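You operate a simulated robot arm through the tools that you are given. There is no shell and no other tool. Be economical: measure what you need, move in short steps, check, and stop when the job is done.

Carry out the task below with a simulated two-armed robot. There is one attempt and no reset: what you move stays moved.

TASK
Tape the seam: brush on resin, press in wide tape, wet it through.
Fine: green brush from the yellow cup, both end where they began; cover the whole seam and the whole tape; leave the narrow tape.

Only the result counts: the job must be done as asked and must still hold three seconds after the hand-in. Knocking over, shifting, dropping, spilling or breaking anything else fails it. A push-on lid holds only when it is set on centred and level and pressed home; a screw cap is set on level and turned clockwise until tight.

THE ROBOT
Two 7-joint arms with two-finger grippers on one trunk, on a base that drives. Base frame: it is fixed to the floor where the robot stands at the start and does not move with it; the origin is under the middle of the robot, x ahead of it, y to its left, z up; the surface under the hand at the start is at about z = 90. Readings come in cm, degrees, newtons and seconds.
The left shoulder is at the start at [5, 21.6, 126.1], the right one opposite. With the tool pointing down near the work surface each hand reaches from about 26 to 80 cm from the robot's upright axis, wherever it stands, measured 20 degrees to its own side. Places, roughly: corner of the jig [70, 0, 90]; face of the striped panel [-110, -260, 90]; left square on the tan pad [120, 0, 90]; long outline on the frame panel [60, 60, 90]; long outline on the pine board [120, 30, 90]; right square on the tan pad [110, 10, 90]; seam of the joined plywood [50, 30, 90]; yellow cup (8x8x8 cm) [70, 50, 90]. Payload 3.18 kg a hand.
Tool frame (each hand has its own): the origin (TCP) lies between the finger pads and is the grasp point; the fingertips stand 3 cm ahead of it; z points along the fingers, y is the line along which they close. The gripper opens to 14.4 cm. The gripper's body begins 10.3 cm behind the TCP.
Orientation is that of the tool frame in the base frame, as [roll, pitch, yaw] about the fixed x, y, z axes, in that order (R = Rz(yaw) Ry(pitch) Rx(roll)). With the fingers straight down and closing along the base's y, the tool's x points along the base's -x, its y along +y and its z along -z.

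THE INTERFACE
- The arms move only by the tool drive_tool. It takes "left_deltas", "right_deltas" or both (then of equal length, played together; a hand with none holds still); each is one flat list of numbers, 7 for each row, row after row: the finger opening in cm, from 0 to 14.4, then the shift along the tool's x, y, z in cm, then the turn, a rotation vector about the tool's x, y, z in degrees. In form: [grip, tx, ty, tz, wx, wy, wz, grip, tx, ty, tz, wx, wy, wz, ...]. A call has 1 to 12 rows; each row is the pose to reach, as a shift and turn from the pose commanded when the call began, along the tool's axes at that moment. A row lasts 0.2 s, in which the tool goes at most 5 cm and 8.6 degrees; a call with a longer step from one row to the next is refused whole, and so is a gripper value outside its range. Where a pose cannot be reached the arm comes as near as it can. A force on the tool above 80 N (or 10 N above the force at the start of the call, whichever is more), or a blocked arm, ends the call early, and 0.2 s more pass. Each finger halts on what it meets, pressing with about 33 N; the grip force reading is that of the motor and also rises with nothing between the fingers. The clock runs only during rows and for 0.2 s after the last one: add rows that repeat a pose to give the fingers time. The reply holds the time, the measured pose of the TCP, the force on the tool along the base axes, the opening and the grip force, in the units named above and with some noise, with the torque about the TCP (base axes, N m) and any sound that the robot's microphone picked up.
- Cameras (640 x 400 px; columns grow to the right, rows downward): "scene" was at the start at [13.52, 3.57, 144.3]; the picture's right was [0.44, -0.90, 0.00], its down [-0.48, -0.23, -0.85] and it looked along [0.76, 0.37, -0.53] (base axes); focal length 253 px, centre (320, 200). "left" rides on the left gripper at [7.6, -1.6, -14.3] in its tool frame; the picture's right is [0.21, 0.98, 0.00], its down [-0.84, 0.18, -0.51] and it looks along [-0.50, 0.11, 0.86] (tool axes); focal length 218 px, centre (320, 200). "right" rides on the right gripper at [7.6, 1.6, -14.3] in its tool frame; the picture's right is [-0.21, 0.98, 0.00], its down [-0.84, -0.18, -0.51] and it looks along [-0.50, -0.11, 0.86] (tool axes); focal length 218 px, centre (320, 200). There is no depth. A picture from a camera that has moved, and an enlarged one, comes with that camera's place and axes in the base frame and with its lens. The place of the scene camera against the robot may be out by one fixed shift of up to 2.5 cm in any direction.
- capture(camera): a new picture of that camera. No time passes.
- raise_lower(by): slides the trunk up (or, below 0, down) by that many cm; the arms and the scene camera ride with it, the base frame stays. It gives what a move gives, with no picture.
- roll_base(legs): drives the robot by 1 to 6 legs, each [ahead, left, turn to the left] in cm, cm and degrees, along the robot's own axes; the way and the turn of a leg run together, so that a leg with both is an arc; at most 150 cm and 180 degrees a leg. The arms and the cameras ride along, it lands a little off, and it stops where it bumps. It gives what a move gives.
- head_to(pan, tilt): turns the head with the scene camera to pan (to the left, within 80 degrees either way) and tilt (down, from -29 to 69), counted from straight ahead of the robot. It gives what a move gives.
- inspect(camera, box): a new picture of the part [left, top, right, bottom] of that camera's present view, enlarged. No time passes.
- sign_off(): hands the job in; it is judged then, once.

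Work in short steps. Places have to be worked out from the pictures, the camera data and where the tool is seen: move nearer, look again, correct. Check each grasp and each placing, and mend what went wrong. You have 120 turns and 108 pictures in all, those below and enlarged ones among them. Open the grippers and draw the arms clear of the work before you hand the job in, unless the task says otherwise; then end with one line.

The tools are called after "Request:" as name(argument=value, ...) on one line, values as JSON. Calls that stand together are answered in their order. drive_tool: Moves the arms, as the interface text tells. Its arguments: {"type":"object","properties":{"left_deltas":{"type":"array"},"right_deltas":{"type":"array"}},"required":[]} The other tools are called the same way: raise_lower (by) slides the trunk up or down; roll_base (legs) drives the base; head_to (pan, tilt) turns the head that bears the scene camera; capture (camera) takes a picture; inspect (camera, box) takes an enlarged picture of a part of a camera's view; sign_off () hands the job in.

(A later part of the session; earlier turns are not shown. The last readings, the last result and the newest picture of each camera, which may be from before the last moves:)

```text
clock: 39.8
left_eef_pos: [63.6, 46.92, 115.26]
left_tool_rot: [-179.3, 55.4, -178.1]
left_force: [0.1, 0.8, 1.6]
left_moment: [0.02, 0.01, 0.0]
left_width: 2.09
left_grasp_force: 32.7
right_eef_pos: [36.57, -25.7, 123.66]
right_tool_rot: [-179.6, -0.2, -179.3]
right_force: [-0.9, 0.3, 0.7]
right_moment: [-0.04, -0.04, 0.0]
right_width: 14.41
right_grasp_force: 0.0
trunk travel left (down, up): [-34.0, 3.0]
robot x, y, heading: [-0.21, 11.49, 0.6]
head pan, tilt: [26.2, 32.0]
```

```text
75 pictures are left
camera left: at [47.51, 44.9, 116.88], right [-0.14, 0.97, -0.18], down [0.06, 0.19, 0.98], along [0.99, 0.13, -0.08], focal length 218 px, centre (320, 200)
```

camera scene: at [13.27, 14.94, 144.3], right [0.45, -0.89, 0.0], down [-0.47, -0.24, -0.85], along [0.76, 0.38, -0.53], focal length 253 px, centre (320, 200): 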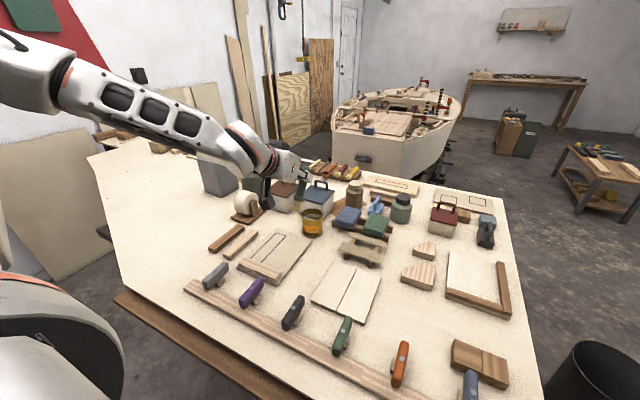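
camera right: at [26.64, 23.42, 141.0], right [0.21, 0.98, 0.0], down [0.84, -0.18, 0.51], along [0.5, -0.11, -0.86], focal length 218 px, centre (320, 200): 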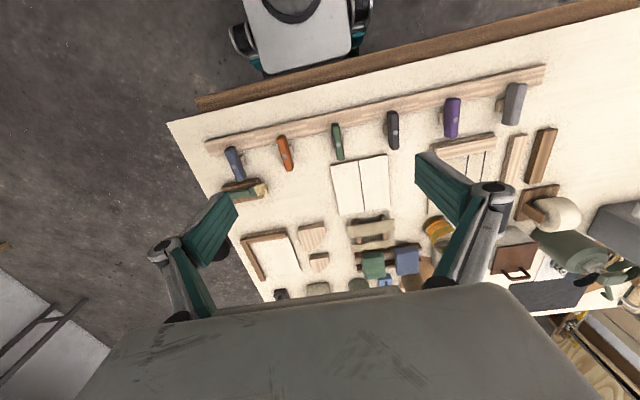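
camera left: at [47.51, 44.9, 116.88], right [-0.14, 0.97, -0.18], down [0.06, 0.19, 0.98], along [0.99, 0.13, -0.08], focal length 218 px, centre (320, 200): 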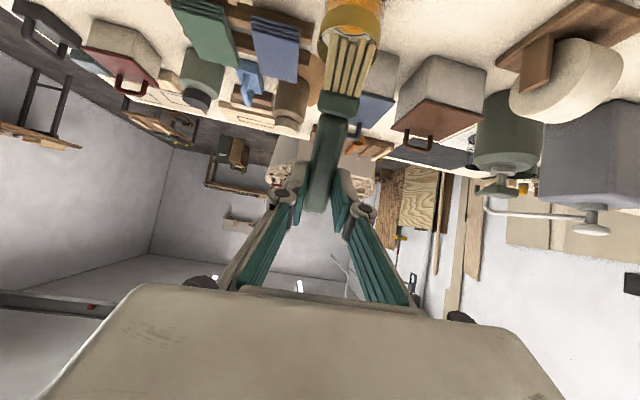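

The tilt works, with the bristle tip at about [10, −0.1, 2.1] in the tool frame. I'll tilt to 64° and move to just above the cup.

Request:
drive_tool(left_deltas=[0, -0.7, 0.3, 3, 0, -3, 0, 0, -1.4, 0.7, 6, 0, -6, 0, 0, -2.17, 1.07, 8.89, 0, -8.6, 0])

Request:
inspect(camera="scene", box=[240, 160, 400, 260])

Request:
inspect(camera="left", box=[240, 0, 440, 125])

```text
clock: 40.6
left_eef_pos: [72.06, 48.01, 112.19]
left_tool_rot: [-179.0, 64.0, -178.0]
left_force: [0.7, 0.6, -0.1]
left_moment: [0.02, 0.02, -0.01]
left_width: 2.08
left_grasp_force: 33.0
right_eef_pos: [36.55, -25.93, 123.67]
right_tool_rot: [-179.7, -0.2, -179.2]
right_force: [-0.4, 0.6, 0.9]
right_moment: [0.0, 0.02, 0.0]
right_width: 14.42
right_grasp_force: 0.1
trunk travel left (down, up): [-34.0, 3.0]
robot x, y, heading: [0.15, 10.76, 0.4]
head pan, tilt: [26.2, 32.0]
```

```text
4.00 times, centred on (320, 210) of scene
camera zoom: at [13.39, 14.87, 144.29], right [0.45, -0.89, 0.0], down [-0.47, -0.24, -0.85], along [0.76, 0.38, -0.53], focal length 1011 px, centre (320, 160)
```

zoom: 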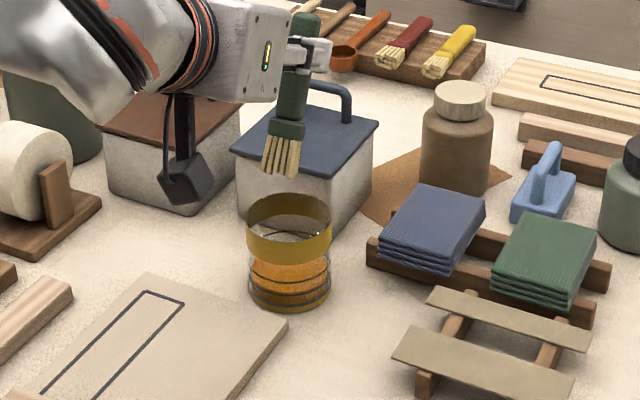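

```text
3.20 times, centred on (340, 62) of left
camera zoom: at [55.93, 45.97, 111.43], right [-0.11, 0.97, -0.19], down [-0.09, 0.18, 0.98], along [0.99, 0.13, 0.07], focal length 698 px, centre (256, 640)
```

zoom: 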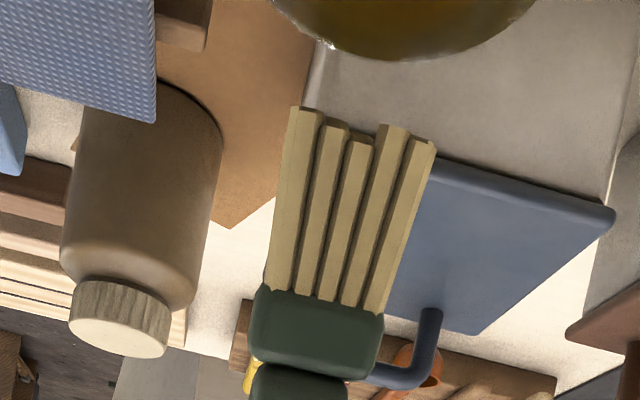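

The brush tip is ~4 cm above the rim and well centred in y. I'll descend halfway into the cup and verify clearance.

Request:
drive_tool(left_deltas=[0, 1.8, 0.1, 0.88, 0, 0, 0, 0, 3.6, 0.2, 1.75, 0, 0, 0, 0, 5.4, 0.2, 2.63, 0, 0, 0])

Request:
inspect(camera="scene", box=[260, 170, 360, 250])

Request:
inspect(camera="left", box=[240, 0, 440, 125])

```text
clock: 41.4
left_eef_pos: [72.01, 47.99, 105.87]
left_tool_rot: [-179.1, 64.0, -177.9]
left_force: [-0.2, -0.1, -0.5]
left_moment: [-0.02, 0.0, 0.01]
left_width: 2.08
left_grasp_force: 32.7
right_eef_pos: [36.44, -25.92, 123.53]
right_tool_rot: [-179.7, -0.1, -179.3]
right_force: [0.1, -0.8, 0.4]
right_moment: [0.0, 0.05, -0.02]
right_width: 14.4
right_grasp_force: 0.1
trunk travel left (down, up): [-34.0, 3.0]
robot x, y, heading: [-0.32, 11.15, 0.4]
head pan, tilt: [26.2, 32.0]
```

```text
5.00 times, centred on (310, 210) of scene
camera zoom: at [13.32, 14.86, 144.3], right [0.45, -0.89, 0.0], down [-0.47, -0.24, -0.85], along [0.76, 0.38, -0.53], focal length 1263 px, centre (370, 150)
```

zoom: 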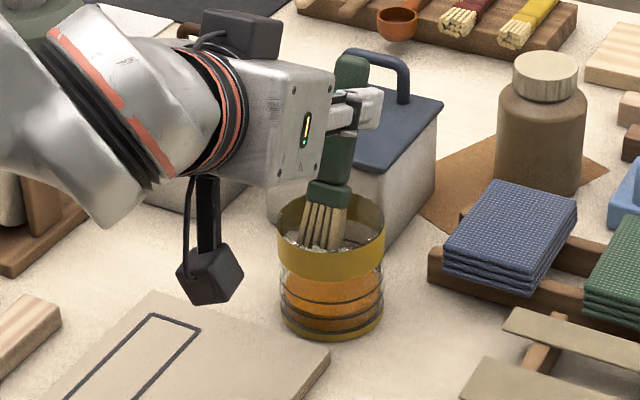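

```text
3.20 times, centred on (340, 62) of left
camera zoom: at [55.92, 46.06, 105.21], right [-0.11, 0.97, -0.19], down [-0.09, 0.18, 0.98], along [0.99, 0.13, 0.07], focal length 698 px, centre (256, 640)
```

zoom: 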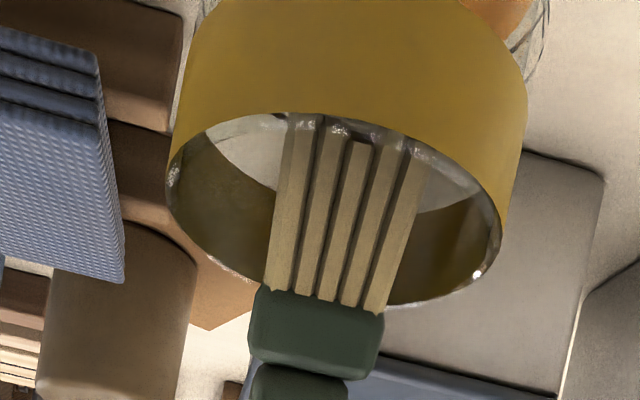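

The bristles are entering centrally. I'll lower 4 cm more into the resin and dwell.

Request:
drive_tool(left_deltas=[0, 1.2, 0.05, 0.6, 0, 0, 0, 0, 2.4, 0.1, 1.2, 0, 0, 0, 0, 3.6, 0.1, 1.75, 0, 0, 0, 0, 3.6, 0.1, 1.75, 0, 0, 0, 0, 3.6, 0.1, 1.75, 0, 0, 0, 0, 3.6, 0.1, 1.75, 0, 0, 0])

Request:
inspect(camera="scene", box=[260, 170, 360, 250])

```text
clock: 42.8
left_eef_pos: [72.1, 48.14, 102.04]
left_tool_rot: [-179.3, 64.0, -178.2]
left_force: [0.2, 0.1, 0.2]
left_moment: [0.01, 0.01, 0.01]
left_width: 2.07
left_grasp_force: 32.9
right_eef_pos: [36.35, -25.88, 123.67]
right_tool_rot: [-179.7, -0.1, -179.3]
right_force: [-0.1, -0.4, 0.5]
right_moment: [0.02, 0.01, -0.01]
right_width: 14.42
right_grasp_force: 0.0
trunk travel left (down, up): [-34.0, 3.0]
robot x, y, heading: [-0.03, 11.0, 0.6]
head pan, tilt: [26.2, 32.0]
```

```text
5.00 times, centred on (310, 210) of scene
camera zoom: at [13.26, 14.83, 144.3], right [0.45, -0.89, 0.0], down [-0.47, -0.24, -0.85], along [0.76, 0.38, -0.53], focal length 1263 px, centre (370, 150)
```

zoom: 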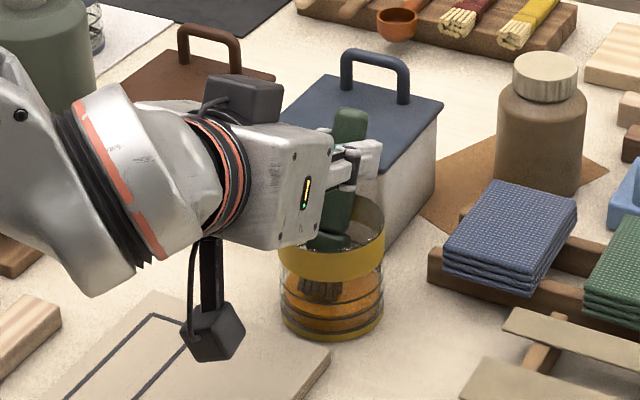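

The bristles reach into the resin. I'll dip 0.5 cm deeper, then withdraw straight up 11 cm.

Request:
drive_tool(left_deltas=[0, 0.45, 0, 0.22, 0, 0, 0, 0, 0.45, 0, 0.22, 0, 0, 0, 0, -1.5, 0, -0.73, 0, 0, 0, 0, -3.3, 0, -1.6, 0, 0, 0, 0, -5.5, 0, -2.7, 0, 0, 0, 0, -8, 0, -3.9, 0, 0, 0, 0, -10, 0, -4.9, 0, 0, 0])

Request:
inspect(camera="scene", box=[260, 170, 360, 250])

Request:
inspect(camera="left", box=[240, 0, 440, 125])

```text
clock: 44.4
left_eef_pos: [72.03, 48.42, 113.25]
left_tool_rot: [-179.2, 64.0, -178.3]
left_force: [-0.1, 0.1, 0.2]
left_moment: [0.03, -0.05, 0.02]
left_width: 2.1
left_grasp_force: 32.9
right_eef_pos: [36.36, -25.95, 123.63]
right_tool_rot: [-179.8, 0.0, -179.2]
right_force: [-0.3, 0.2, -0.5]
right_moment: [-0.01, 0.0, 0.01]
right_width: 14.43
right_grasp_force: 0.1
trunk travel left (down, up): [-34.0, 3.0]
robot x, y, heading: [0.05, 11.1, 0.4]
head pan, tilt: [26.2, 32.0]
```

```text
5.00 times, centred on (310, 210) of scene
camera zoom: at [13.23, 14.82, 144.31], right [0.45, -0.89, 0.0], down [-0.47, -0.24, -0.85], along [0.76, 0.38, -0.53], focal length 1263 px, centre (370, 150)
```

zoom: 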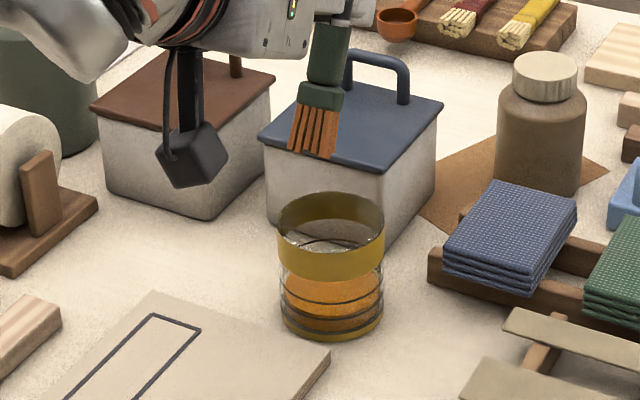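

```text
3.20 times, centred on (340, 62) of left
camera zoom: at [55.75, 46.41, 112.5], right [-0.11, 0.97, -0.19], down [-0.09, 0.18, 0.98], along [0.99, 0.13, 0.07], focal length 698 px, centre (256, 640)
```

zoom: 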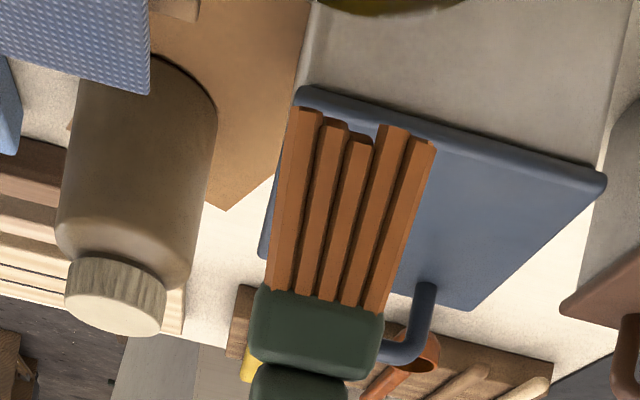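

Bristles are loaded with resin. I'll move over the seam, easing the tilt to 45°.

Request:
drive_tool(left_deltas=[0, 1.1, -3.2, -1.8, 0, 3, 0, 0, 2.2, -6.4, -3.6, 0, 6, 0, 0, 3.3, -9.6, -5.4, 0, 9, 0, 0, 4.4, -12.8, -7.3, 0, 12, 0, 0, 5.4, -16, -9.1, 0, 15.5, 0, 0, 6.4, -19, -10.9, 0, 19, 0])

Request:
capture(camera="left")

Request:
inspect(camera="scene", box=[240, 180, 440, 330])

```text
clock: 45.8
left_eef_pos: [59.68, 28.82, 112.06]
left_tool_rot: [-179.6, 44.9, -178.7]
left_force: [0.6, -0.9, 0.5]
left_moment: [0.01, 0.02, 0.02]
left_width: 2.11
left_grasp_force: 33.8
right_eef_pos: [36.57, -25.98, 123.56]
right_tool_rot: [-179.6, -0.1, -179.3]
right_force: [0.9, -0.3, -0.8]
right_moment: [0.03, -0.05, 0.04]
right_width: 14.38
right_grasp_force: 0.2
trunk travel left (down, up): [-34.0, 3.0]
robot x, y, heading: [-0.16, 11.36, 0.5]
head pan, tilt: [26.2, 32.0]
```

```text
67 pictures are left
camera left: at [44.2, 26.87, 116.55], right [-0.17, 0.97, -0.15], down [0.23, 0.19, 0.95], along [0.96, 0.12, -0.26], focal length 218 px, centre (320, 200)
```

left: 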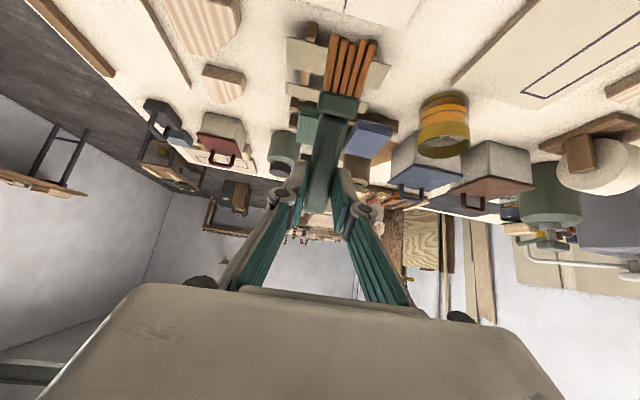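

```text
2.67 times, centred on (340, 255) of scene
camera zoom: at [13.31, 14.75, 144.3], right [0.45, -0.89, 0.0], down [-0.47, -0.24, -0.85], along [0.76, 0.38, -0.53], focal length 674 px, centre (267, 53)
```

zoom: 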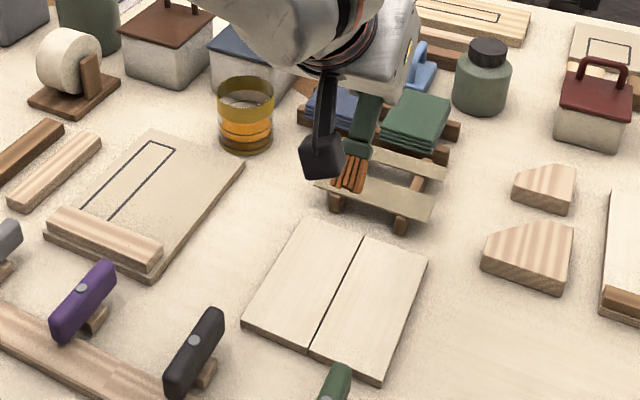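

Brush tip is at y≈28.45 over the seam line. I'll bring it down to just above the near end of the seam.

Request:
drive_tool(left_deltas=[0, 3.2, 0.05, 0.4, 0, 0, 0, 0, 6.4, 0.1, 0.8, 0, 0, 0, 0, 9.6, 0.15, 1.2, 0, 0, 0, 0, 12.6, 0.15, 1.57, 0, 0, 0])

Request:
inspect(camera="left", box=[240, 0, 440, 125])

Request:
inspect(camera="scene", box=[280, 220, 400, 330])

```text
clock: 46.8
left_eef_pos: [51.94, 29.34, 102.09]
left_tool_rot: [-179.3, 45.0, -178.4]
left_force: [-0.9, -0.5, -0.3]
left_moment: [0.0, -0.01, 0.01]
left_width: 2.07
left_grasp_force: 32.8
left hand out of reach, approached as far as the arm can: row 4
right_eef_pos: [36.44, -25.92, 123.68]
right_tool_rot: [-179.7, -0.2, -179.4]
right_force: [-0.1, 0.3, -0.2]
right_moment: [-0.08, -0.01, 0.0]
right_width: 14.4
right_grasp_force: 0.1
trunk travel left (down, up): [-34.0, 3.0]
robot x, y, heading: [-0.1, 11.07, 0.7]
head pan, tilt: [26.2, 32.0]
```

```text
3.20 times, centred on (340, 62) of left
camera zoom: at [36.53, 27.45, 106.64], right [-0.17, 0.97, -0.16], down [0.23, 0.19, 0.95], along [0.96, 0.12, -0.26], focal length 698 px, centre (256, 640)
```

zoom: 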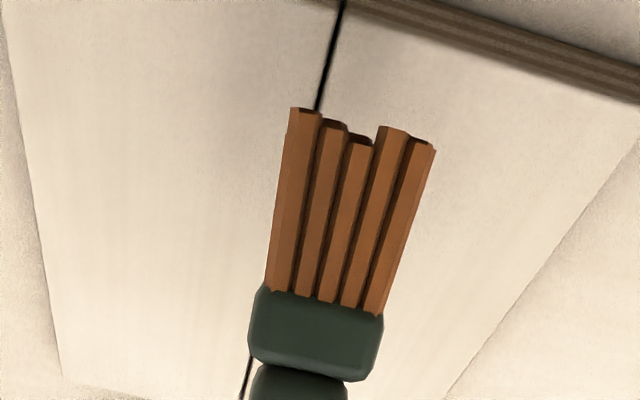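

```text
3.64 times, centred on (340, 275) of scene
camera zoom: at [13.26, 14.86, 144.3], right [0.45, -0.89, 0.0], down [-0.47, -0.24, -0.85], along [0.76, 0.38, -0.53], focal length 919 px, centre (247, -73)
```

zoom: 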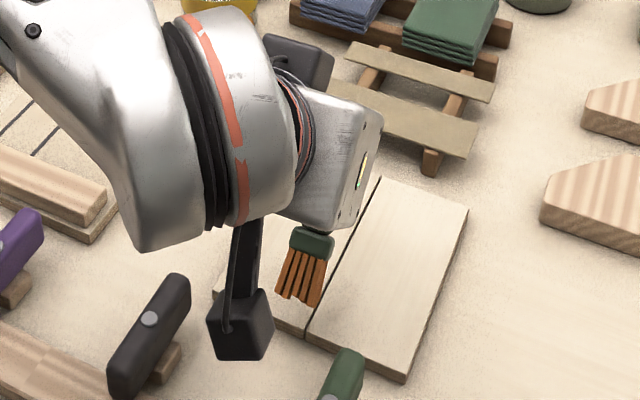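

The arm is at its inward limit here, so I'll raise 6 cm, drive 9 cm right, and re-approach with more margin.

Request:
drive_tool(left_deltas=[0, -2.2, 0, -2.2, 0, 0, 0, 0, -4.3, 0, -4.3, 0, 0, 0])

Request:
roll_base(legs=[[0, -9, 0]])

```text
clock: 47.4
left_eef_pos: [52.01, 29.31, 108.29]
left_tool_rot: [-179.6, 44.9, -178.5]
left_force: [0.1, -0.1, -1.0]
left_moment: [-0.02, 0.0, -0.02]
left_width: 2.09
left_grasp_force: 32.9
right_eef_pos: [36.45, -25.94, 123.66]
right_tool_rot: [-179.7, 0.0, -179.4]
right_force: [0.1, 0.0, -0.6]
right_moment: [-0.04, -0.01, -0.01]
right_width: 14.39
right_grasp_force: 0.0
trunk travel left (down, up): [-34.0, 3.0]
robot x, y, heading: [-0.2, 11.31, 0.4]
head pan, tilt: [26.2, 32.0]
```

```text
clock: 48.8
left_eef_pos: [52.06, 20.11, 108.01]
left_tool_rot: [-179.6, 45.0, -178.3]
left_force: [0.1, 0.5, -0.9]
left_moment: [-0.01, 0.01, -0.01]
left_width: 2.07
left_grasp_force: 33.1
right_eef_pos: [36.6, -35.21, 123.66]
right_tool_rot: [-179.6, -0.1, -179.2]
right_force: [-0.7, -0.1, 0.5]
right_moment: [0.0, 0.02, -0.03]
right_width: 14.39
right_grasp_force: 0.0
trunk travel left (down, up): [-34.0, 3.0]
robot x, y, heading: [0.04, 2.1, 0.6]
head pan, tilt: [26.2, 32.0]
```

Now with better margin: lateral to the seam line (TCP y≈28.65), then down to just above contact.

Request:
drive_tool(left_deltas=[0, 0, 4.3, 0, 0, 0, 0, 0, 0, 8.55, 0, 0, 0, 0, 0, 2, 8.55, 2.2, 0, 0, 0, 0, 4.1, 8.55, 4.4, 0, 0, 0, 0, 4.1, 8.55, 4.4, 0, 0, 0])

Request:
inspect(camera="left", box=[240, 0, 440, 125])

```text
clock: 50.0
left_eef_pos: [52.03, 28.7, 102.29]
left_tool_rot: [-179.6, 44.9, -178.4]
left_force: [-0.5, 0.6, -0.1]
left_moment: [0.01, 0.02, 0.0]
left_width: 2.1
left_grasp_force: 32.6
right_eef_pos: [36.52, -35.22, 123.65]
right_tool_rot: [-179.7, 0.1, -179.2]
right_force: [-0.7, -0.4, -0.2]
right_moment: [0.0, 0.0, -0.03]
right_width: 14.42
right_grasp_force: 0.1
trunk travel left (down, up): [-34.0, 3.0]
robot x, y, heading: [-0.43, 1.7, 0.5]
head pan, tilt: [26.2, 32.0]
```

```text
3.20 times, centred on (340, 62) of left
camera zoom: at [36.54, 26.64, 106.93], right [-0.17, 0.97, -0.15], down [0.23, 0.19, 0.95], along [0.96, 0.13, -0.26], focal length 698 px, centre (256, 640)
```

zoom: 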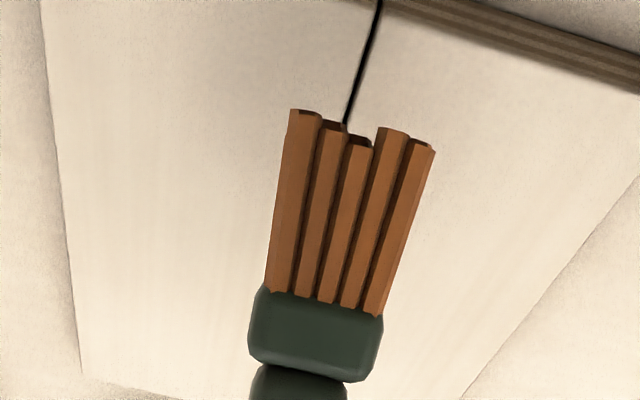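

Aligned. Lowering gently to contact.

Request:
drive_tool(left_deltas=[0, 0.5, 0, 0.5, 0, 0, 0, 0, 0.95, 0, 0.95, 0, 0, 0, 0, 1.2, 0, 1.2, 0, 0, 0, 0, 1.4, 0, 1.4, 0, 0, 0])

Request:
inspect(camera="left", box=[240, 0, 440, 125])

Request:
inspect(camera="scene", box=[300, 200, 420, 300])

```text
clock: 51.0
left_eef_pos: [52.16, 28.43, 100.25]
left_tool_rot: [-179.7, 45.2, -178.4]
left_force: [-1.5, 1.5, 9.7]
left_moment: [0.16, 0.67, -0.03]
left_width: 2.07
left_grasp_force: 33.0
right_eef_pos: [36.57, -35.14, 123.68]
right_tool_rot: [-179.8, 0.0, -179.2]
right_force: [0.7, 0.5, -0.5]
right_moment: [-0.04, 0.01, 0.06]
right_width: 14.43
right_grasp_force: 0.1
trunk travel left (down, up): [-34.0, 3.0]
robot x, y, heading: [-0.11, 1.76, 0.4]
head pan, tilt: [26.2, 32.0]
```

```text
3.20 times, centred on (340, 62) of left
camera zoom: at [36.68, 26.53, 104.78], right [-0.17, 0.97, -0.15], down [0.23, 0.19, 0.95], along [0.96, 0.13, -0.26], focal length 698 px, centre (256, 640)
```

zoom: 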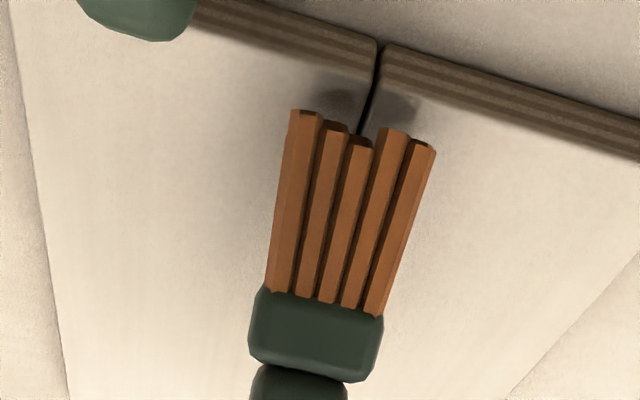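

```text
4.00 times, centred on (360, 250) of scene
camera zoom: at [13.23, 5.6, 144.33], right [0.45, -0.89, 0.0], down [-0.47, -0.24, -0.85], along [0.76, 0.38, -0.53], focal length 1011 px, centre (160, 0)
```

zoom: 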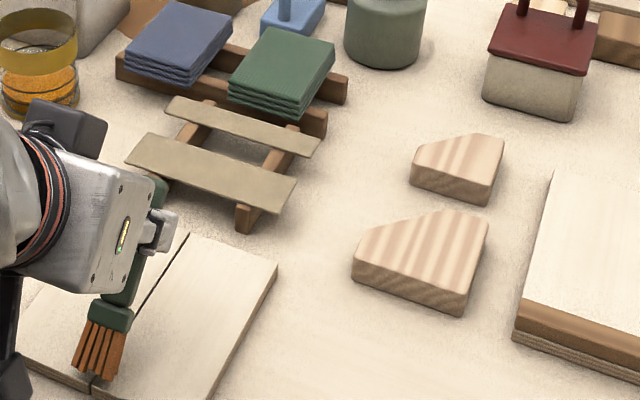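

Contact at ~10 N, with the tip ~1 cm inside the near edge. I'll ease off slightly, stroke back to the near edge, then sweep forward part of the way.

Request:
drive_tool(left_deltas=[0, -0.1, 0.1, -0.1, 0, 0, 0, 0, 0.25, 0.1, -0.45, 0, 0, 0, 0, 0.6, 0.1, -0.8, 0, 0, 0, 0, 0.6, 0.1, -0.8, 0, 0, 0, 0, -0.1, 0.1, -0.1, 0, 0, 0, 0, -0.8, 0.1, 0.6, 0, 0, 0, 0, -1.6, 0.1, 1.4, 0, 0, 0, 0, -2.4, 0.1, 2.2, 0, 0, 0])

Request:
capture(camera="left")

Request:
inspect(camera="left", box=[240, 0, 440, 125])

```text
clock: 52.8
left_eef_pos: [55.47, 28.59, 100.37]
left_tool_rot: [-179.5, 45.0, -178.4]
left_force: [-0.2, 0.0, 0.0]
left_moment: [-0.03, 0.01, -0.01]
left_width: 2.07
left_grasp_force: 33.2
right_eef_pos: [36.58, -35.01, 123.67]
right_tool_rot: [-179.8, 0.0, -179.3]
right_force: [0.0, -0.6, 0.7]
right_moment: [0.0, 0.0, -0.01]
right_width: 14.41
right_grasp_force: 0.0
trunk travel left (down, up): [-34.0, 3.0]
robot x, y, heading: [-0.23, 1.7, 0.7]
head pan, tilt: [26.2, 32.0]
```

```text
60 pictures are left
camera left: at [39.99, 26.55, 104.83], right [-0.17, 0.97, -0.15], down [0.23, 0.19, 0.95], along [0.96, 0.13, -0.26], focal length 218 px, centre (320, 200)
```

left: 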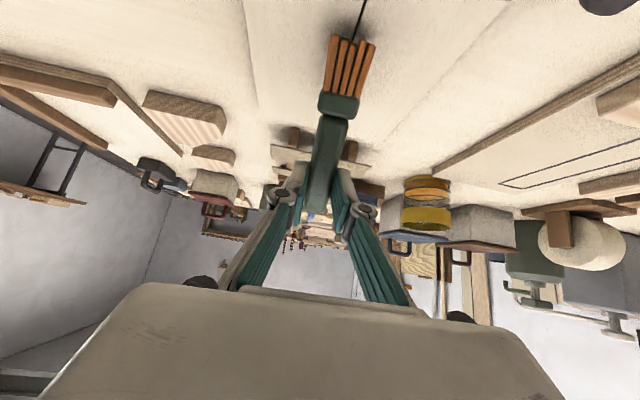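

```text
3.20 times, centred on (340, 62) of left
camera zoom: at [39.99, 26.55, 104.83], right [-0.17, 0.97, -0.15], down [0.23, 0.19, 0.95], along [0.96, 0.13, -0.26], focal length 698 px, centre (256, 640)
```

zoom: 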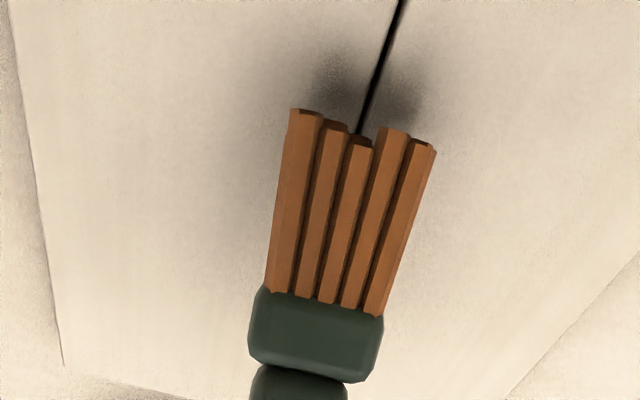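

No force now, so the brush was just off the surface and no resin mark shows. I'll lower 0.25 cm and check contact here before sweeping.

Request:
drive_tool(left_deltas=[0, 0.1, 0, 0.1, 0, 0, 0, 0, 0.18, 0, 0.18, 0, 0, 0, 0, 0.18, 0, 0.18, 0, 0, 0])

Request:
drive_tool(left_deltas=[0, -0.35, 0, 0.35, 0, 0, 0, 0, -0.7, 0, 0.7, 0, 0, 0, 0, -0.7, 0, 0.7, 0, 0, 0])

Request:
inspect(camera="left", box=[240, 0, 440, 125])

```text
clock: 53.6
left_eef_pos: [55.48, 28.56, 100.29]
left_tool_rot: [-179.7, 45.3, -178.5]
left_force: [1.5, -2.5, 13.8]
left_moment: [-0.18, 0.56, 0.13]
left_width: 2.06
left_grasp_force: 33.0
right_eef_pos: [36.46, -35.1, 123.7]
right_tool_rot: [-179.8, 0.0, -179.1]
right_force: [0.2, -0.6, -0.5]
right_moment: [0.02, 0.02, 0.0]
right_width: 14.39
right_grasp_force: 0.0
trunk travel left (down, up): [-34.0, 3.0]
robot x, y, heading: [-0.06, 1.83, 0.4]
head pan, tilt: [26.2, 32.0]
```

```text
clock: 54.4
left_eef_pos: [56.48, 28.78, 99.85]
left_tool_rot: [-179.6, 45.0, -178.4]
left_force: [-2.2, 1.1, 5.0]
left_moment: [0.08, 0.44, -0.02]
left_width: 2.09
left_grasp_force: 33.3
right_eef_pos: [36.49, -35.06, 123.58]
right_tool_rot: [-179.7, 0.0, -179.2]
right_force: [-0.1, 0.5, -0.9]
right_moment: [0.0, 0.03, -0.01]
right_width: 14.39
right_grasp_force: 0.0
trunk travel left (down, up): [-34.0, 3.0]
robot x, y, heading: [0.1, 2.03, 0.6]
head pan, tilt: [26.2, 32.0]
```

```text
3.20 times, centred on (340, 62) of left
camera zoom: at [40.98, 26.73, 104.5], right [-0.17, 0.97, -0.15], down [0.23, 0.19, 0.95], along [0.96, 0.13, -0.26], focal length 698 px, centre (256, 640)
```

zoom: 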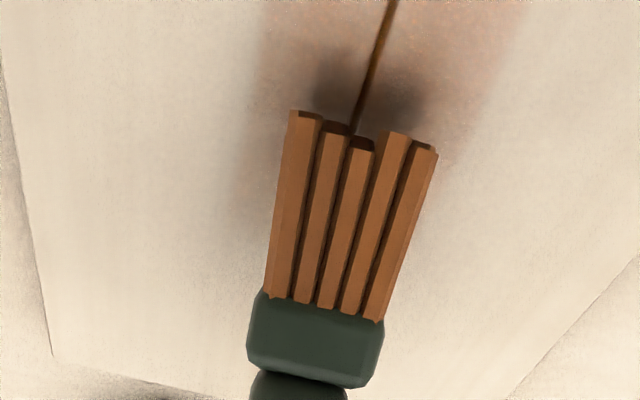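

Resin is laying down now. I'll sweep back to the near edge and then forward along the seam.

Request:
drive_tool(left_deltas=[0, 1.06, 0, -1.06, 0, 0, 0, 0, 2.12, 0, -2.12, 0, 0, 0, 0, 3.18, 0, -3.18, 0, 0, 0, 0, 3.75, 0, -3.75, 0, 0, 0, 0, 2.4, 0, -2.4, 0, 0, 0, 0, 1, 0, -1, 0, 0, 0, 0, -0.4, 0, 0.4, 0, 0, 0, 0, -1.8, 0, 1.8, 0, 0, 0, 0, -3.2, 0, 3.2, 0, 0, 0, 0, -4.6, 0, 4.6, 0, 0, 0])

Request:
capture(camera="left")

Request:
inspect(camera="left", box=[200, 0, 440, 150])

```text
clock: 56.6
left_eef_pos: [62.95, 28.87, 100.1]
left_tool_rot: [-179.7, 45.0, -178.4]
left_force: [0.4, -0.2, 0.0]
left_moment: [-0.02, 0.03, 0.02]
left_width: 2.1
left_grasp_force: 32.7
right_eef_pos: [36.64, -35.14, 123.68]
right_tool_rot: [-179.8, 0.0, -179.2]
right_force: [0.1, 0.1, -0.3]
right_moment: [-0.02, 0.0, 0.0]
right_width: 14.39
right_grasp_force: 0.1
trunk travel left (down, up): [-34.0, 3.0]
robot x, y, heading: [-0.5, 1.75, 0.6]
head pan, tilt: [26.2, 32.0]
```

```text
57 pictures are left
camera left: at [47.42, 26.87, 104.62], right [-0.17, 0.97, -0.15], down [0.23, 0.19, 0.95], along [0.96, 0.12, -0.26], focal length 218 px, centre (320, 200)
```

left: 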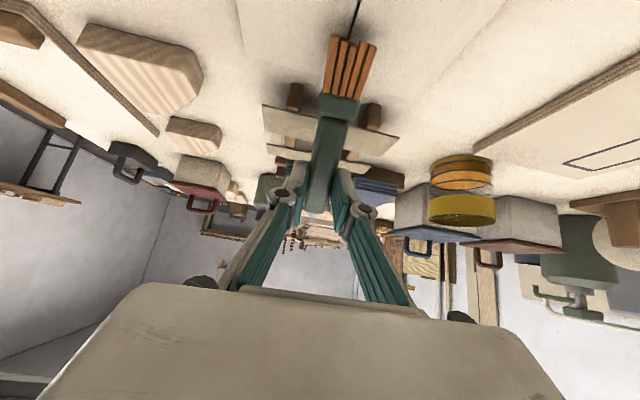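

```text
2.67 times, centred on (320, 75) of left
camera zoom: at [47.42, 26.87, 104.62], right [-0.17, 0.97, -0.15], down [0.23, 0.19, 0.95], along [0.96, 0.12, -0.26], focal length 582 px, centre (320, 533)
```

zoom: 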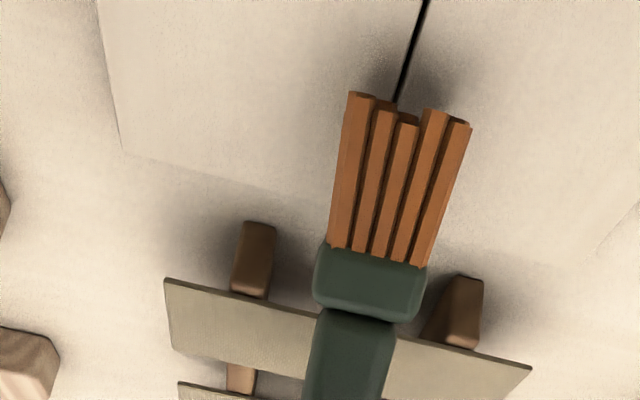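

Contact was lost partway on this pass (z a bit high). I'll check from the scene camera what has been wetted.

Request:
inspect(camera="scene", box=[280, 220, 420, 320])

```text
4.00 times, centred on (350, 270) of scene
camera zoom: at [13.38, 5.6, 144.3], right [0.45, -0.89, 0.0], down [-0.47, -0.24, -0.85], along [0.76, 0.38, -0.53], focal length 1011 px, centre (200, -80)
```

zoom: 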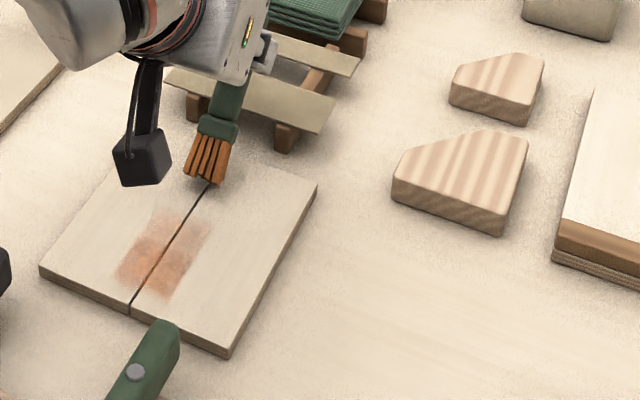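

Clear view: only the middle is wetted. I'll press ~0.4 cm lower and sweep to the far end, then back toward the near end.

Request:
drive_tool(left_deltas=[0, 0.28, -0.1, 0.28, 0, 0, 0, 0, -0.9, -0.1, 1.5, 0, 0, 0, 0, -2.1, -0.1, 2.7, 0, 0, 0, 0, -3.2, -0.1, 3.8, 0, 0, 0, 0, -1.8, -0.1, 2.4, 0, 0, 0, 0, -0.4, -0.1, 1, 0, 0, 0, 0, 1, -0.1, -0.4, 0, 0, 0, 0, 2.4, -0.1, -1.8, 0, 0, 0, 0, 3.8, -0.1, -3.2, 0, 0, 0, 0, 5.2, -0.1, -4.6, 0, 0, 0, 0, 6.6, -0.1, -6, 0, 0, 0, 0, 8.3, -0.1, -7.7, 0, 0, 0])

Request:
inspect(camera="scene", box=[280, 220, 420, 320])

Request:
inspect(camera="left", box=[200, 0, 440, 150])

```text
clock: 59.2
left_eef_pos: [51.33, 28.71, 99.6]
left_tool_rot: [-179.5, 44.9, -178.4]
left_force: [0.4, -0.3, 0.1]
left_moment: [0.0, 0.02, 0.0]
left_width: 2.08
left_grasp_force: 33.1
right_eef_pos: [36.51, -35.09, 123.73]
right_tool_rot: [-179.8, 0.0, -179.3]
right_force: [0.7, 0.2, -0.3]
right_moment: [-0.01, -0.03, 0.01]
right_width: 14.42
right_grasp_force: 0.0
trunk travel left (down, up): [-34.0, 3.0]
robot x, y, heading: [0.06, 2.21, 0.9]
head pan, tilt: [26.2, 32.0]
```

```text
4.00 times, centred on (350, 270) of scene
camera zoom: at [13.3, 5.66, 144.3], right [0.45, -0.89, 0.0], down [-0.47, -0.24, -0.85], along [0.76, 0.38, -0.53], focal length 1011 px, centre (200, -80)
```

zoom: 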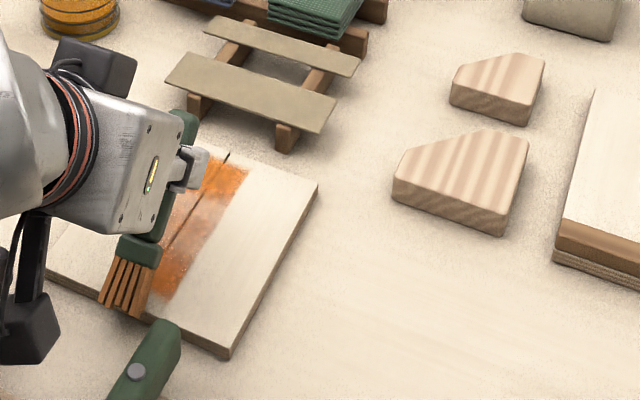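

```text
2.67 times, centred on (320, 75) of left
camera zoom: at [35.86, 26.74, 104.12], right [-0.17, 0.97, -0.15], down [0.24, 0.19, 0.95], along [0.96, 0.13, -0.26], focal length 582 px, centre (320, 533)
```

zoom: 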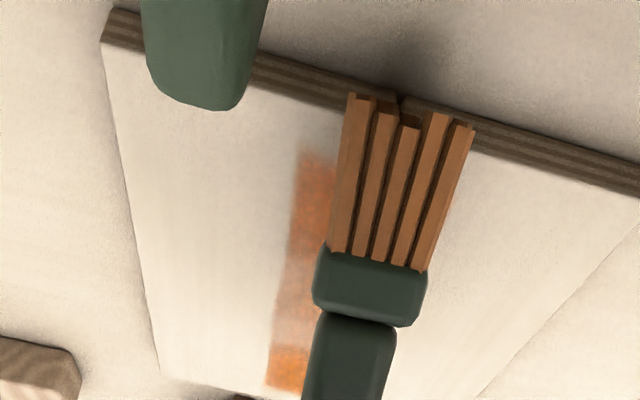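

The far end and middle are well coated. Next, a forward stroke from the near edge pressed slightly lower.

Request:
drive_tool(left_deltas=[0, 0, 0, 0.5, 0, 0, 0, 0, -0.1, 0, 0.9, 0, 0, 0, 0, -0.5, 0, 1.3, 0, 0, 0, 0, -1, 0, 1.6, 0, 0, 0, 0, -1.8, 0, 2.4, 0, 0, 0, 0, -2.8, 0, 3.3, 0, 0, 0, 0, -4.2, 0, 4.6, 0, 0, 0, 0, -5.6, 0, 6, 0, 0, 0, 0, -7, 0, 7.4, 0, 0, 0, 0, -8.4, 0, 8.8, 0, 0, 0, 0, -9.8, 0, 10.2, 0, 0, 0, 0, -11.2, 0, 11.6, 0, 0, 0])

Request:
inspect(camera="scene", box=[280, 220, 420, 320])

```text
clock: 61.8
left_eef_pos: [67.84, 28.91, 99.07]
left_tool_rot: [-179.5, 44.9, -178.5]
left_force: [-1.1, -0.9, 0.0]
left_moment: [0.01, 0.0, 0.03]
left_width: 2.09
left_grasp_force: 32.7
right_eef_pos: [36.61, -34.98, 123.6]
right_tool_rot: [-179.7, -0.1, -179.3]
right_force: [-0.4, 0.1, -0.6]
right_moment: [-0.02, 0.05, 0.01]
right_width: 14.42
right_grasp_force: 0.1
trunk travel left (down, up): [-34.0, 3.0]
robot x, y, heading: [-0.3, 1.81, 0.5]
head pan, tilt: [26.2, 32.0]
```

```text
4.00 times, centred on (350, 270) of scene
camera zoom: at [13.39, 5.66, 144.3], right [0.45, -0.89, 0.0], down [-0.47, -0.24, -0.85], along [0.76, 0.38, -0.53], focal length 1011 px, centre (200, -80)
```

zoom: 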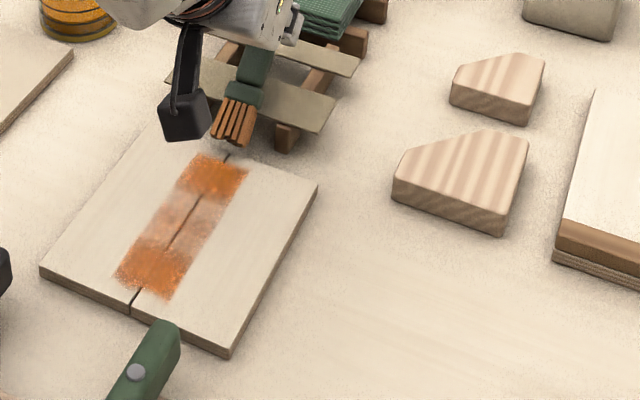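

The strip is coated except ~1 cm at each end and a thin middle. The handle is now close to the tape rack, so I'll lift straight up at once.

Request:
drive_tool(left_deltas=[0, -1.5, 0, -1.5, 0, 0, 0, 0, -4, 0, -4, 0, 0, 0, 0, -7, 0, -7, 0, 0, 0])

Request:
inspect(camera="left", box=[200, 0, 440, 150])

Request:
inspect(camera="scene", box=[300, 200, 400, 300])

```text
clock: 62.6
left_eef_pos: [67.66, 28.51, 109.27]
left_tool_rot: [-179.6, 45.0, -178.5]
left_force: [-0.9, 0.4, 0.3]
left_moment: [0.01, 0.0, 0.03]
left_width: 2.09
left_grasp_force: 33.4
right_eef_pos: [36.55, -35.14, 123.85]
right_tool_rot: [-179.7, 0.0, -179.1]
right_force: [0.5, 0.1, 0.1]
right_moment: [0.01, 0.0, 0.03]
right_width: 14.42
right_grasp_force: 0.0
trunk travel left (down, up): [-34.0, 3.0]
robot x, y, heading: [-0.29, 1.85, 0.4]
head pan, tilt: [26.2, 32.0]
```

```text
2.67 times, centred on (320, 75) of left
camera zoom: at [52.21, 26.59, 113.82], right [-0.17, 0.97, -0.15], down [0.23, 0.19, 0.95], along [0.96, 0.13, -0.26], focal length 582 px, centre (320, 533)
```

zoom: 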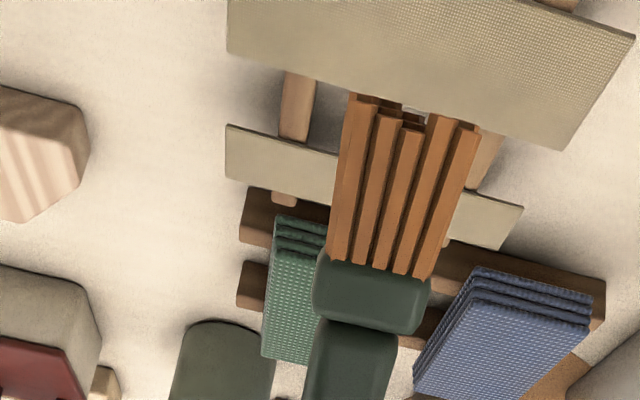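

```text
4.00 times, centred on (350, 250) of scene
camera zoom: at [13.25, 5.58, 144.32], right [0.45, -0.89, 0.0], down [-0.47, -0.24, -0.85], along [0.76, 0.38, -0.53], focal length 1011 px, centre (200, 0)
```

zoom: 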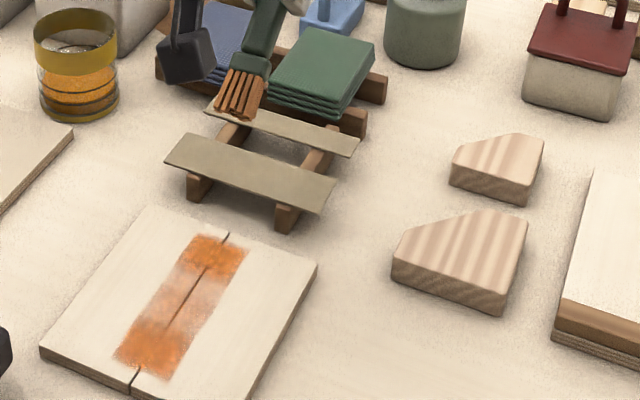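

Tape and rack are undisturbed. I'll do a firmer stroke at the near end of the seam.

Request:
drive_tool(left_deltas=[0, 4.2, 0.1, -1.3, 0, 0, 0, 0, 8.4, 0.2, -2.55, 0, 0, 0, 0, 12.6, 0.2, -3.8, 0, 0, 0, 0, 16.8, 0.2, -5.1, 0, 0, 0, 0, 17.5, 0.2, -4.4, 0, 0, 0, 0, 17.95, 0.2, -3.95, 0, 0, 0, 0, 18.3, 0.2, -4.3, 0, 0, 0, 0, 17.4, 0.2, -3.4, 0, 0, 0, 0, 16.3, 0.2, -2.3, 0, 0, 0, 0, 14.9, 0.2, -0.9, 0, 0, 0, 0, 13.5, 0.2, 0.5, 0, 0, 0])

Request:
inspect(camera="scene", box=[280, 220, 420, 320])

Request:
inspect(camera="left", box=[200, 0, 440, 150])

```text
clock: 65.0
left_eef_pos: [58.6, 28.8, 99.1]
left_tool_rot: [-179.5, 45.0, -178.3]
left_force: [0.4, 0.1, 0.6]
left_moment: [0.01, 0.0, 0.0]
left_width: 2.1
left_grasp_force: 32.7
right_eef_pos: [36.62, -35.0, 123.64]
right_tool_rot: [-179.8, -0.1, -179.2]
right_force: [0.0, 0.6, 1.0]
right_moment: [0.0, 0.04, 0.02]
right_width: 14.41
right_grasp_force: 0.1
trunk travel left (down, up): [-34.0, 3.0]
robot x, y, heading: [-0.24, 1.93, 0.5]
head pan, tilt: [26.2, 32.0]
```

```text
4.00 times, centred on (350, 270) of scene
camera zoom: at [13.36, 5.6, 144.3], right [0.45, -0.89, 0.0], down [-0.47, -0.24, -0.85], along [0.76, 0.38, -0.53], focal length 1011 px, centre (200, -80)
```

zoom: 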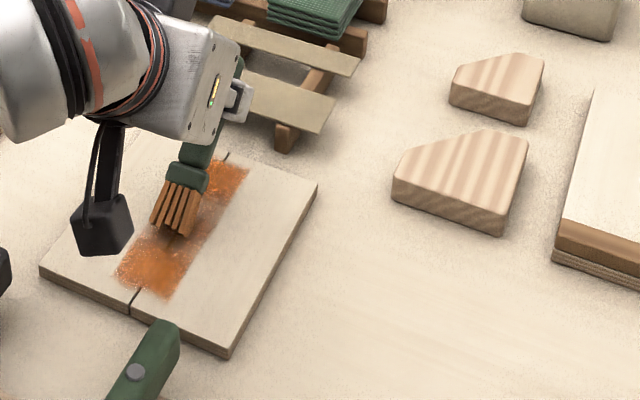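

```text
2.67 times, centred on (320, 75) of left
camera zoom: at [43.1, 26.86, 103.68], right [-0.17, 0.97, -0.15], down [0.23, 0.19, 0.95], along [0.96, 0.13, -0.26], focal length 582 px, centre (320, 533)
```

zoom: 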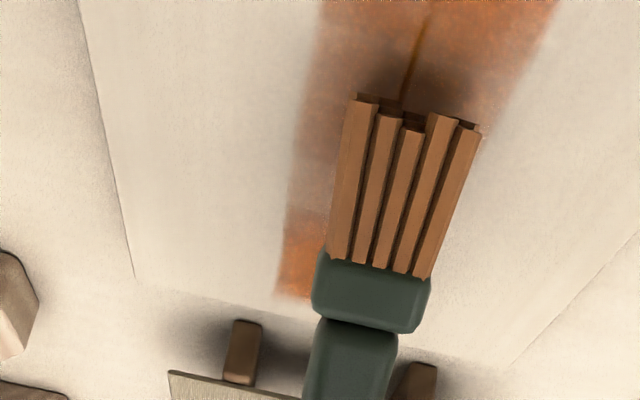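

The strip's extent stays the same (it matches the tape's footprint), the middle has gained resin, and the bristles are fading. I'll lift and go back to re-dip.

Request:
drive_tool(left_deltas=[0, -3, 0, -3, 0, 0, 0, 0, -6, 0, -6, 0, 0, 0, 0, -9.2, 0, -9.2, 0, 0, 0, 0, -11.2, 3.8, -7.2, 0, -4, 0, 0, -13.2, 7.6, -5.2, 0, -8, 0, 0, -15.2, 11.4, -3.2, 0, -12, 0, 0, -17.1, 15.2, -1.2, 0, -16, 0, 0, -19.1, 19.1, 0.7, 0, -19, 0])

Request:
inspect(camera="left", box=[240, 0, 440, 125])

Request:
inspect(camera="scene", box=[240, 150, 400, 310])

```text
clock: 66.8
left_eef_pos: [72.27, 48.65, 112.01]
left_tool_rot: [-179.2, 64.0, -178.1]
left_force: [-0.3, -0.1, -0.6]
left_moment: [-0.01, 0.03, 0.02]
left_width: 2.09
left_grasp_force: 32.9
right_eef_pos: [36.68, -35.1, 123.69]
right_tool_rot: [-179.7, -0.1, -179.2]
right_force: [-0.3, -0.2, -0.6]
right_moment: [-0.04, -0.01, 0.01]
right_width: 14.39
right_grasp_force: 0.0
trunk travel left (down, up): [-34.0, 3.0]
robot x, y, heading: [-0.28, 1.86, 0.6]
head pan, tilt: [26.2, 32.0]
```

```text
3.20 times, centred on (340, 62) of left
camera zoom: at [56.22, 46.63, 111.26], right [-0.11, 0.97, -0.19], down [-0.09, 0.18, 0.98], along [0.99, 0.13, 0.07], focal length 698 px, centre (256, 640)
```

zoom: 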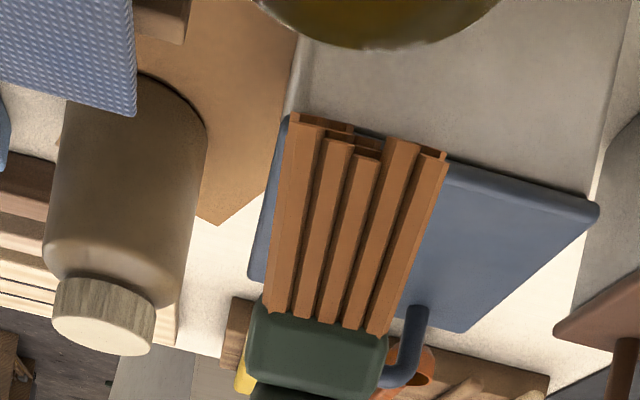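

```text
2.50 times, centred on (320, 230) of scene
camera zoom: at [13.39, 5.73, 144.29], right [0.45, -0.89, 0.0], down [-0.47, -0.24, -0.85], along [0.76, 0.38, -0.53], focal length 632 px, centre (320, 125)
```

zoom: 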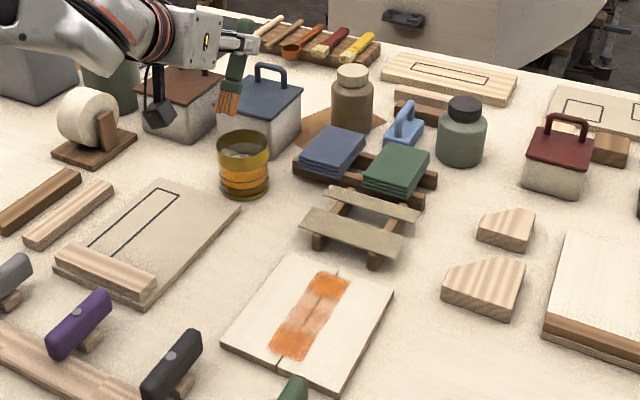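

The brush has rotated ~6° upward in the grip, so I'll tilt 5° further and dip again with a small y correction.

Request:
drive_tool(left_deltas=[0, 0, -0.4, 0, 0, -5, 0, 0, 2, -0.4, 1, 0, -5, 0, 0, 4, -0.4, 1.9, 0, -5, 0, 0, 6, -0.4, 2.85, 0, -5, 0, 0, 8, -0.4, 3.8, 0, -5, 0, 0, 9.6, -0.4, 4.55, 0, -5, 0, 0, 9.6, -0.4, 4.55, 0, -5, 0])

Request:
drive_tool(left_deltas=[0, 0.3, 0, 0.1, 0, 0, 0, 0, -2, 0, -0.76, 0, 0, 0, 0, -4.5, 0, -1.7, 0, 0, 0, 0, -7.5, 0, -2.85, 0, 0, 0, 0, -10.3, 0, -3.95, 0, 0, 0])

Request:
inspect(camera="left", box=[240, 0, 440, 125])

```text
clock: 68.4
left_eef_pos: [71.88, 47.96, 101.5]
left_tool_rot: [-179.2, 69.0, -177.9]
left_force: [0.0, -0.2, -1.1]
left_moment: [0.01, 0.0, -0.03]
left_width: 2.08
left_grasp_force: 34.0
right_eef_pos: [36.53, -35.1, 123.67]
right_tool_rot: [-179.7, 0.0, -179.2]
right_force: [-0.4, 0.6, -0.5]
right_moment: [0.02, 0.0, -0.01]
right_width: 14.41
right_grasp_force: 0.1
trunk travel left (down, up): [-34.0, 3.0]
robot x, y, heading: [-0.22, 1.7, 0.3]
head pan, tilt: [26.2, 32.0]
```

```text
clock: 69.6
left_eef_pos: [71.76, 47.97, 112.55]
left_tool_rot: [-179.3, 69.1, -178.1]
left_force: [-0.4, 0.6, -0.6]
left_moment: [0.01, -0.02, 0.03]
left_width: 2.09
left_grasp_force: 33.3
right_eef_pos: [36.54, -35.13, 123.7]
right_tool_rot: [-179.7, 0.0, -179.2]
right_force: [-0.2, -0.1, -0.3]
right_moment: [0.02, -0.02, -0.06]
right_width: 14.37
right_grasp_force: 0.1
trunk travel left (down, up): [-34.0, 3.0]
robot x, y, heading: [0.04, 2.36, 0.4]
head pan, tilt: [26.2, 32.0]
```

```text
3.20 times, centred on (340, 62) of left
camera zoom: at [55.73, 45.96, 110.41], right [-0.1, 0.98, -0.2], down [-0.18, 0.18, 0.97], along [0.98, 0.13, 0.15], focal length 698 px, centre (256, 640)
```

zoom: 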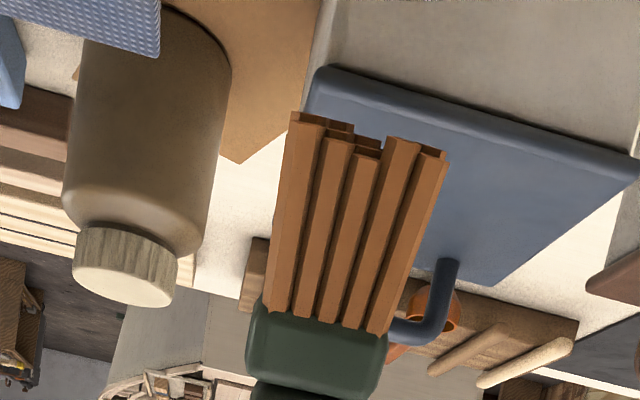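

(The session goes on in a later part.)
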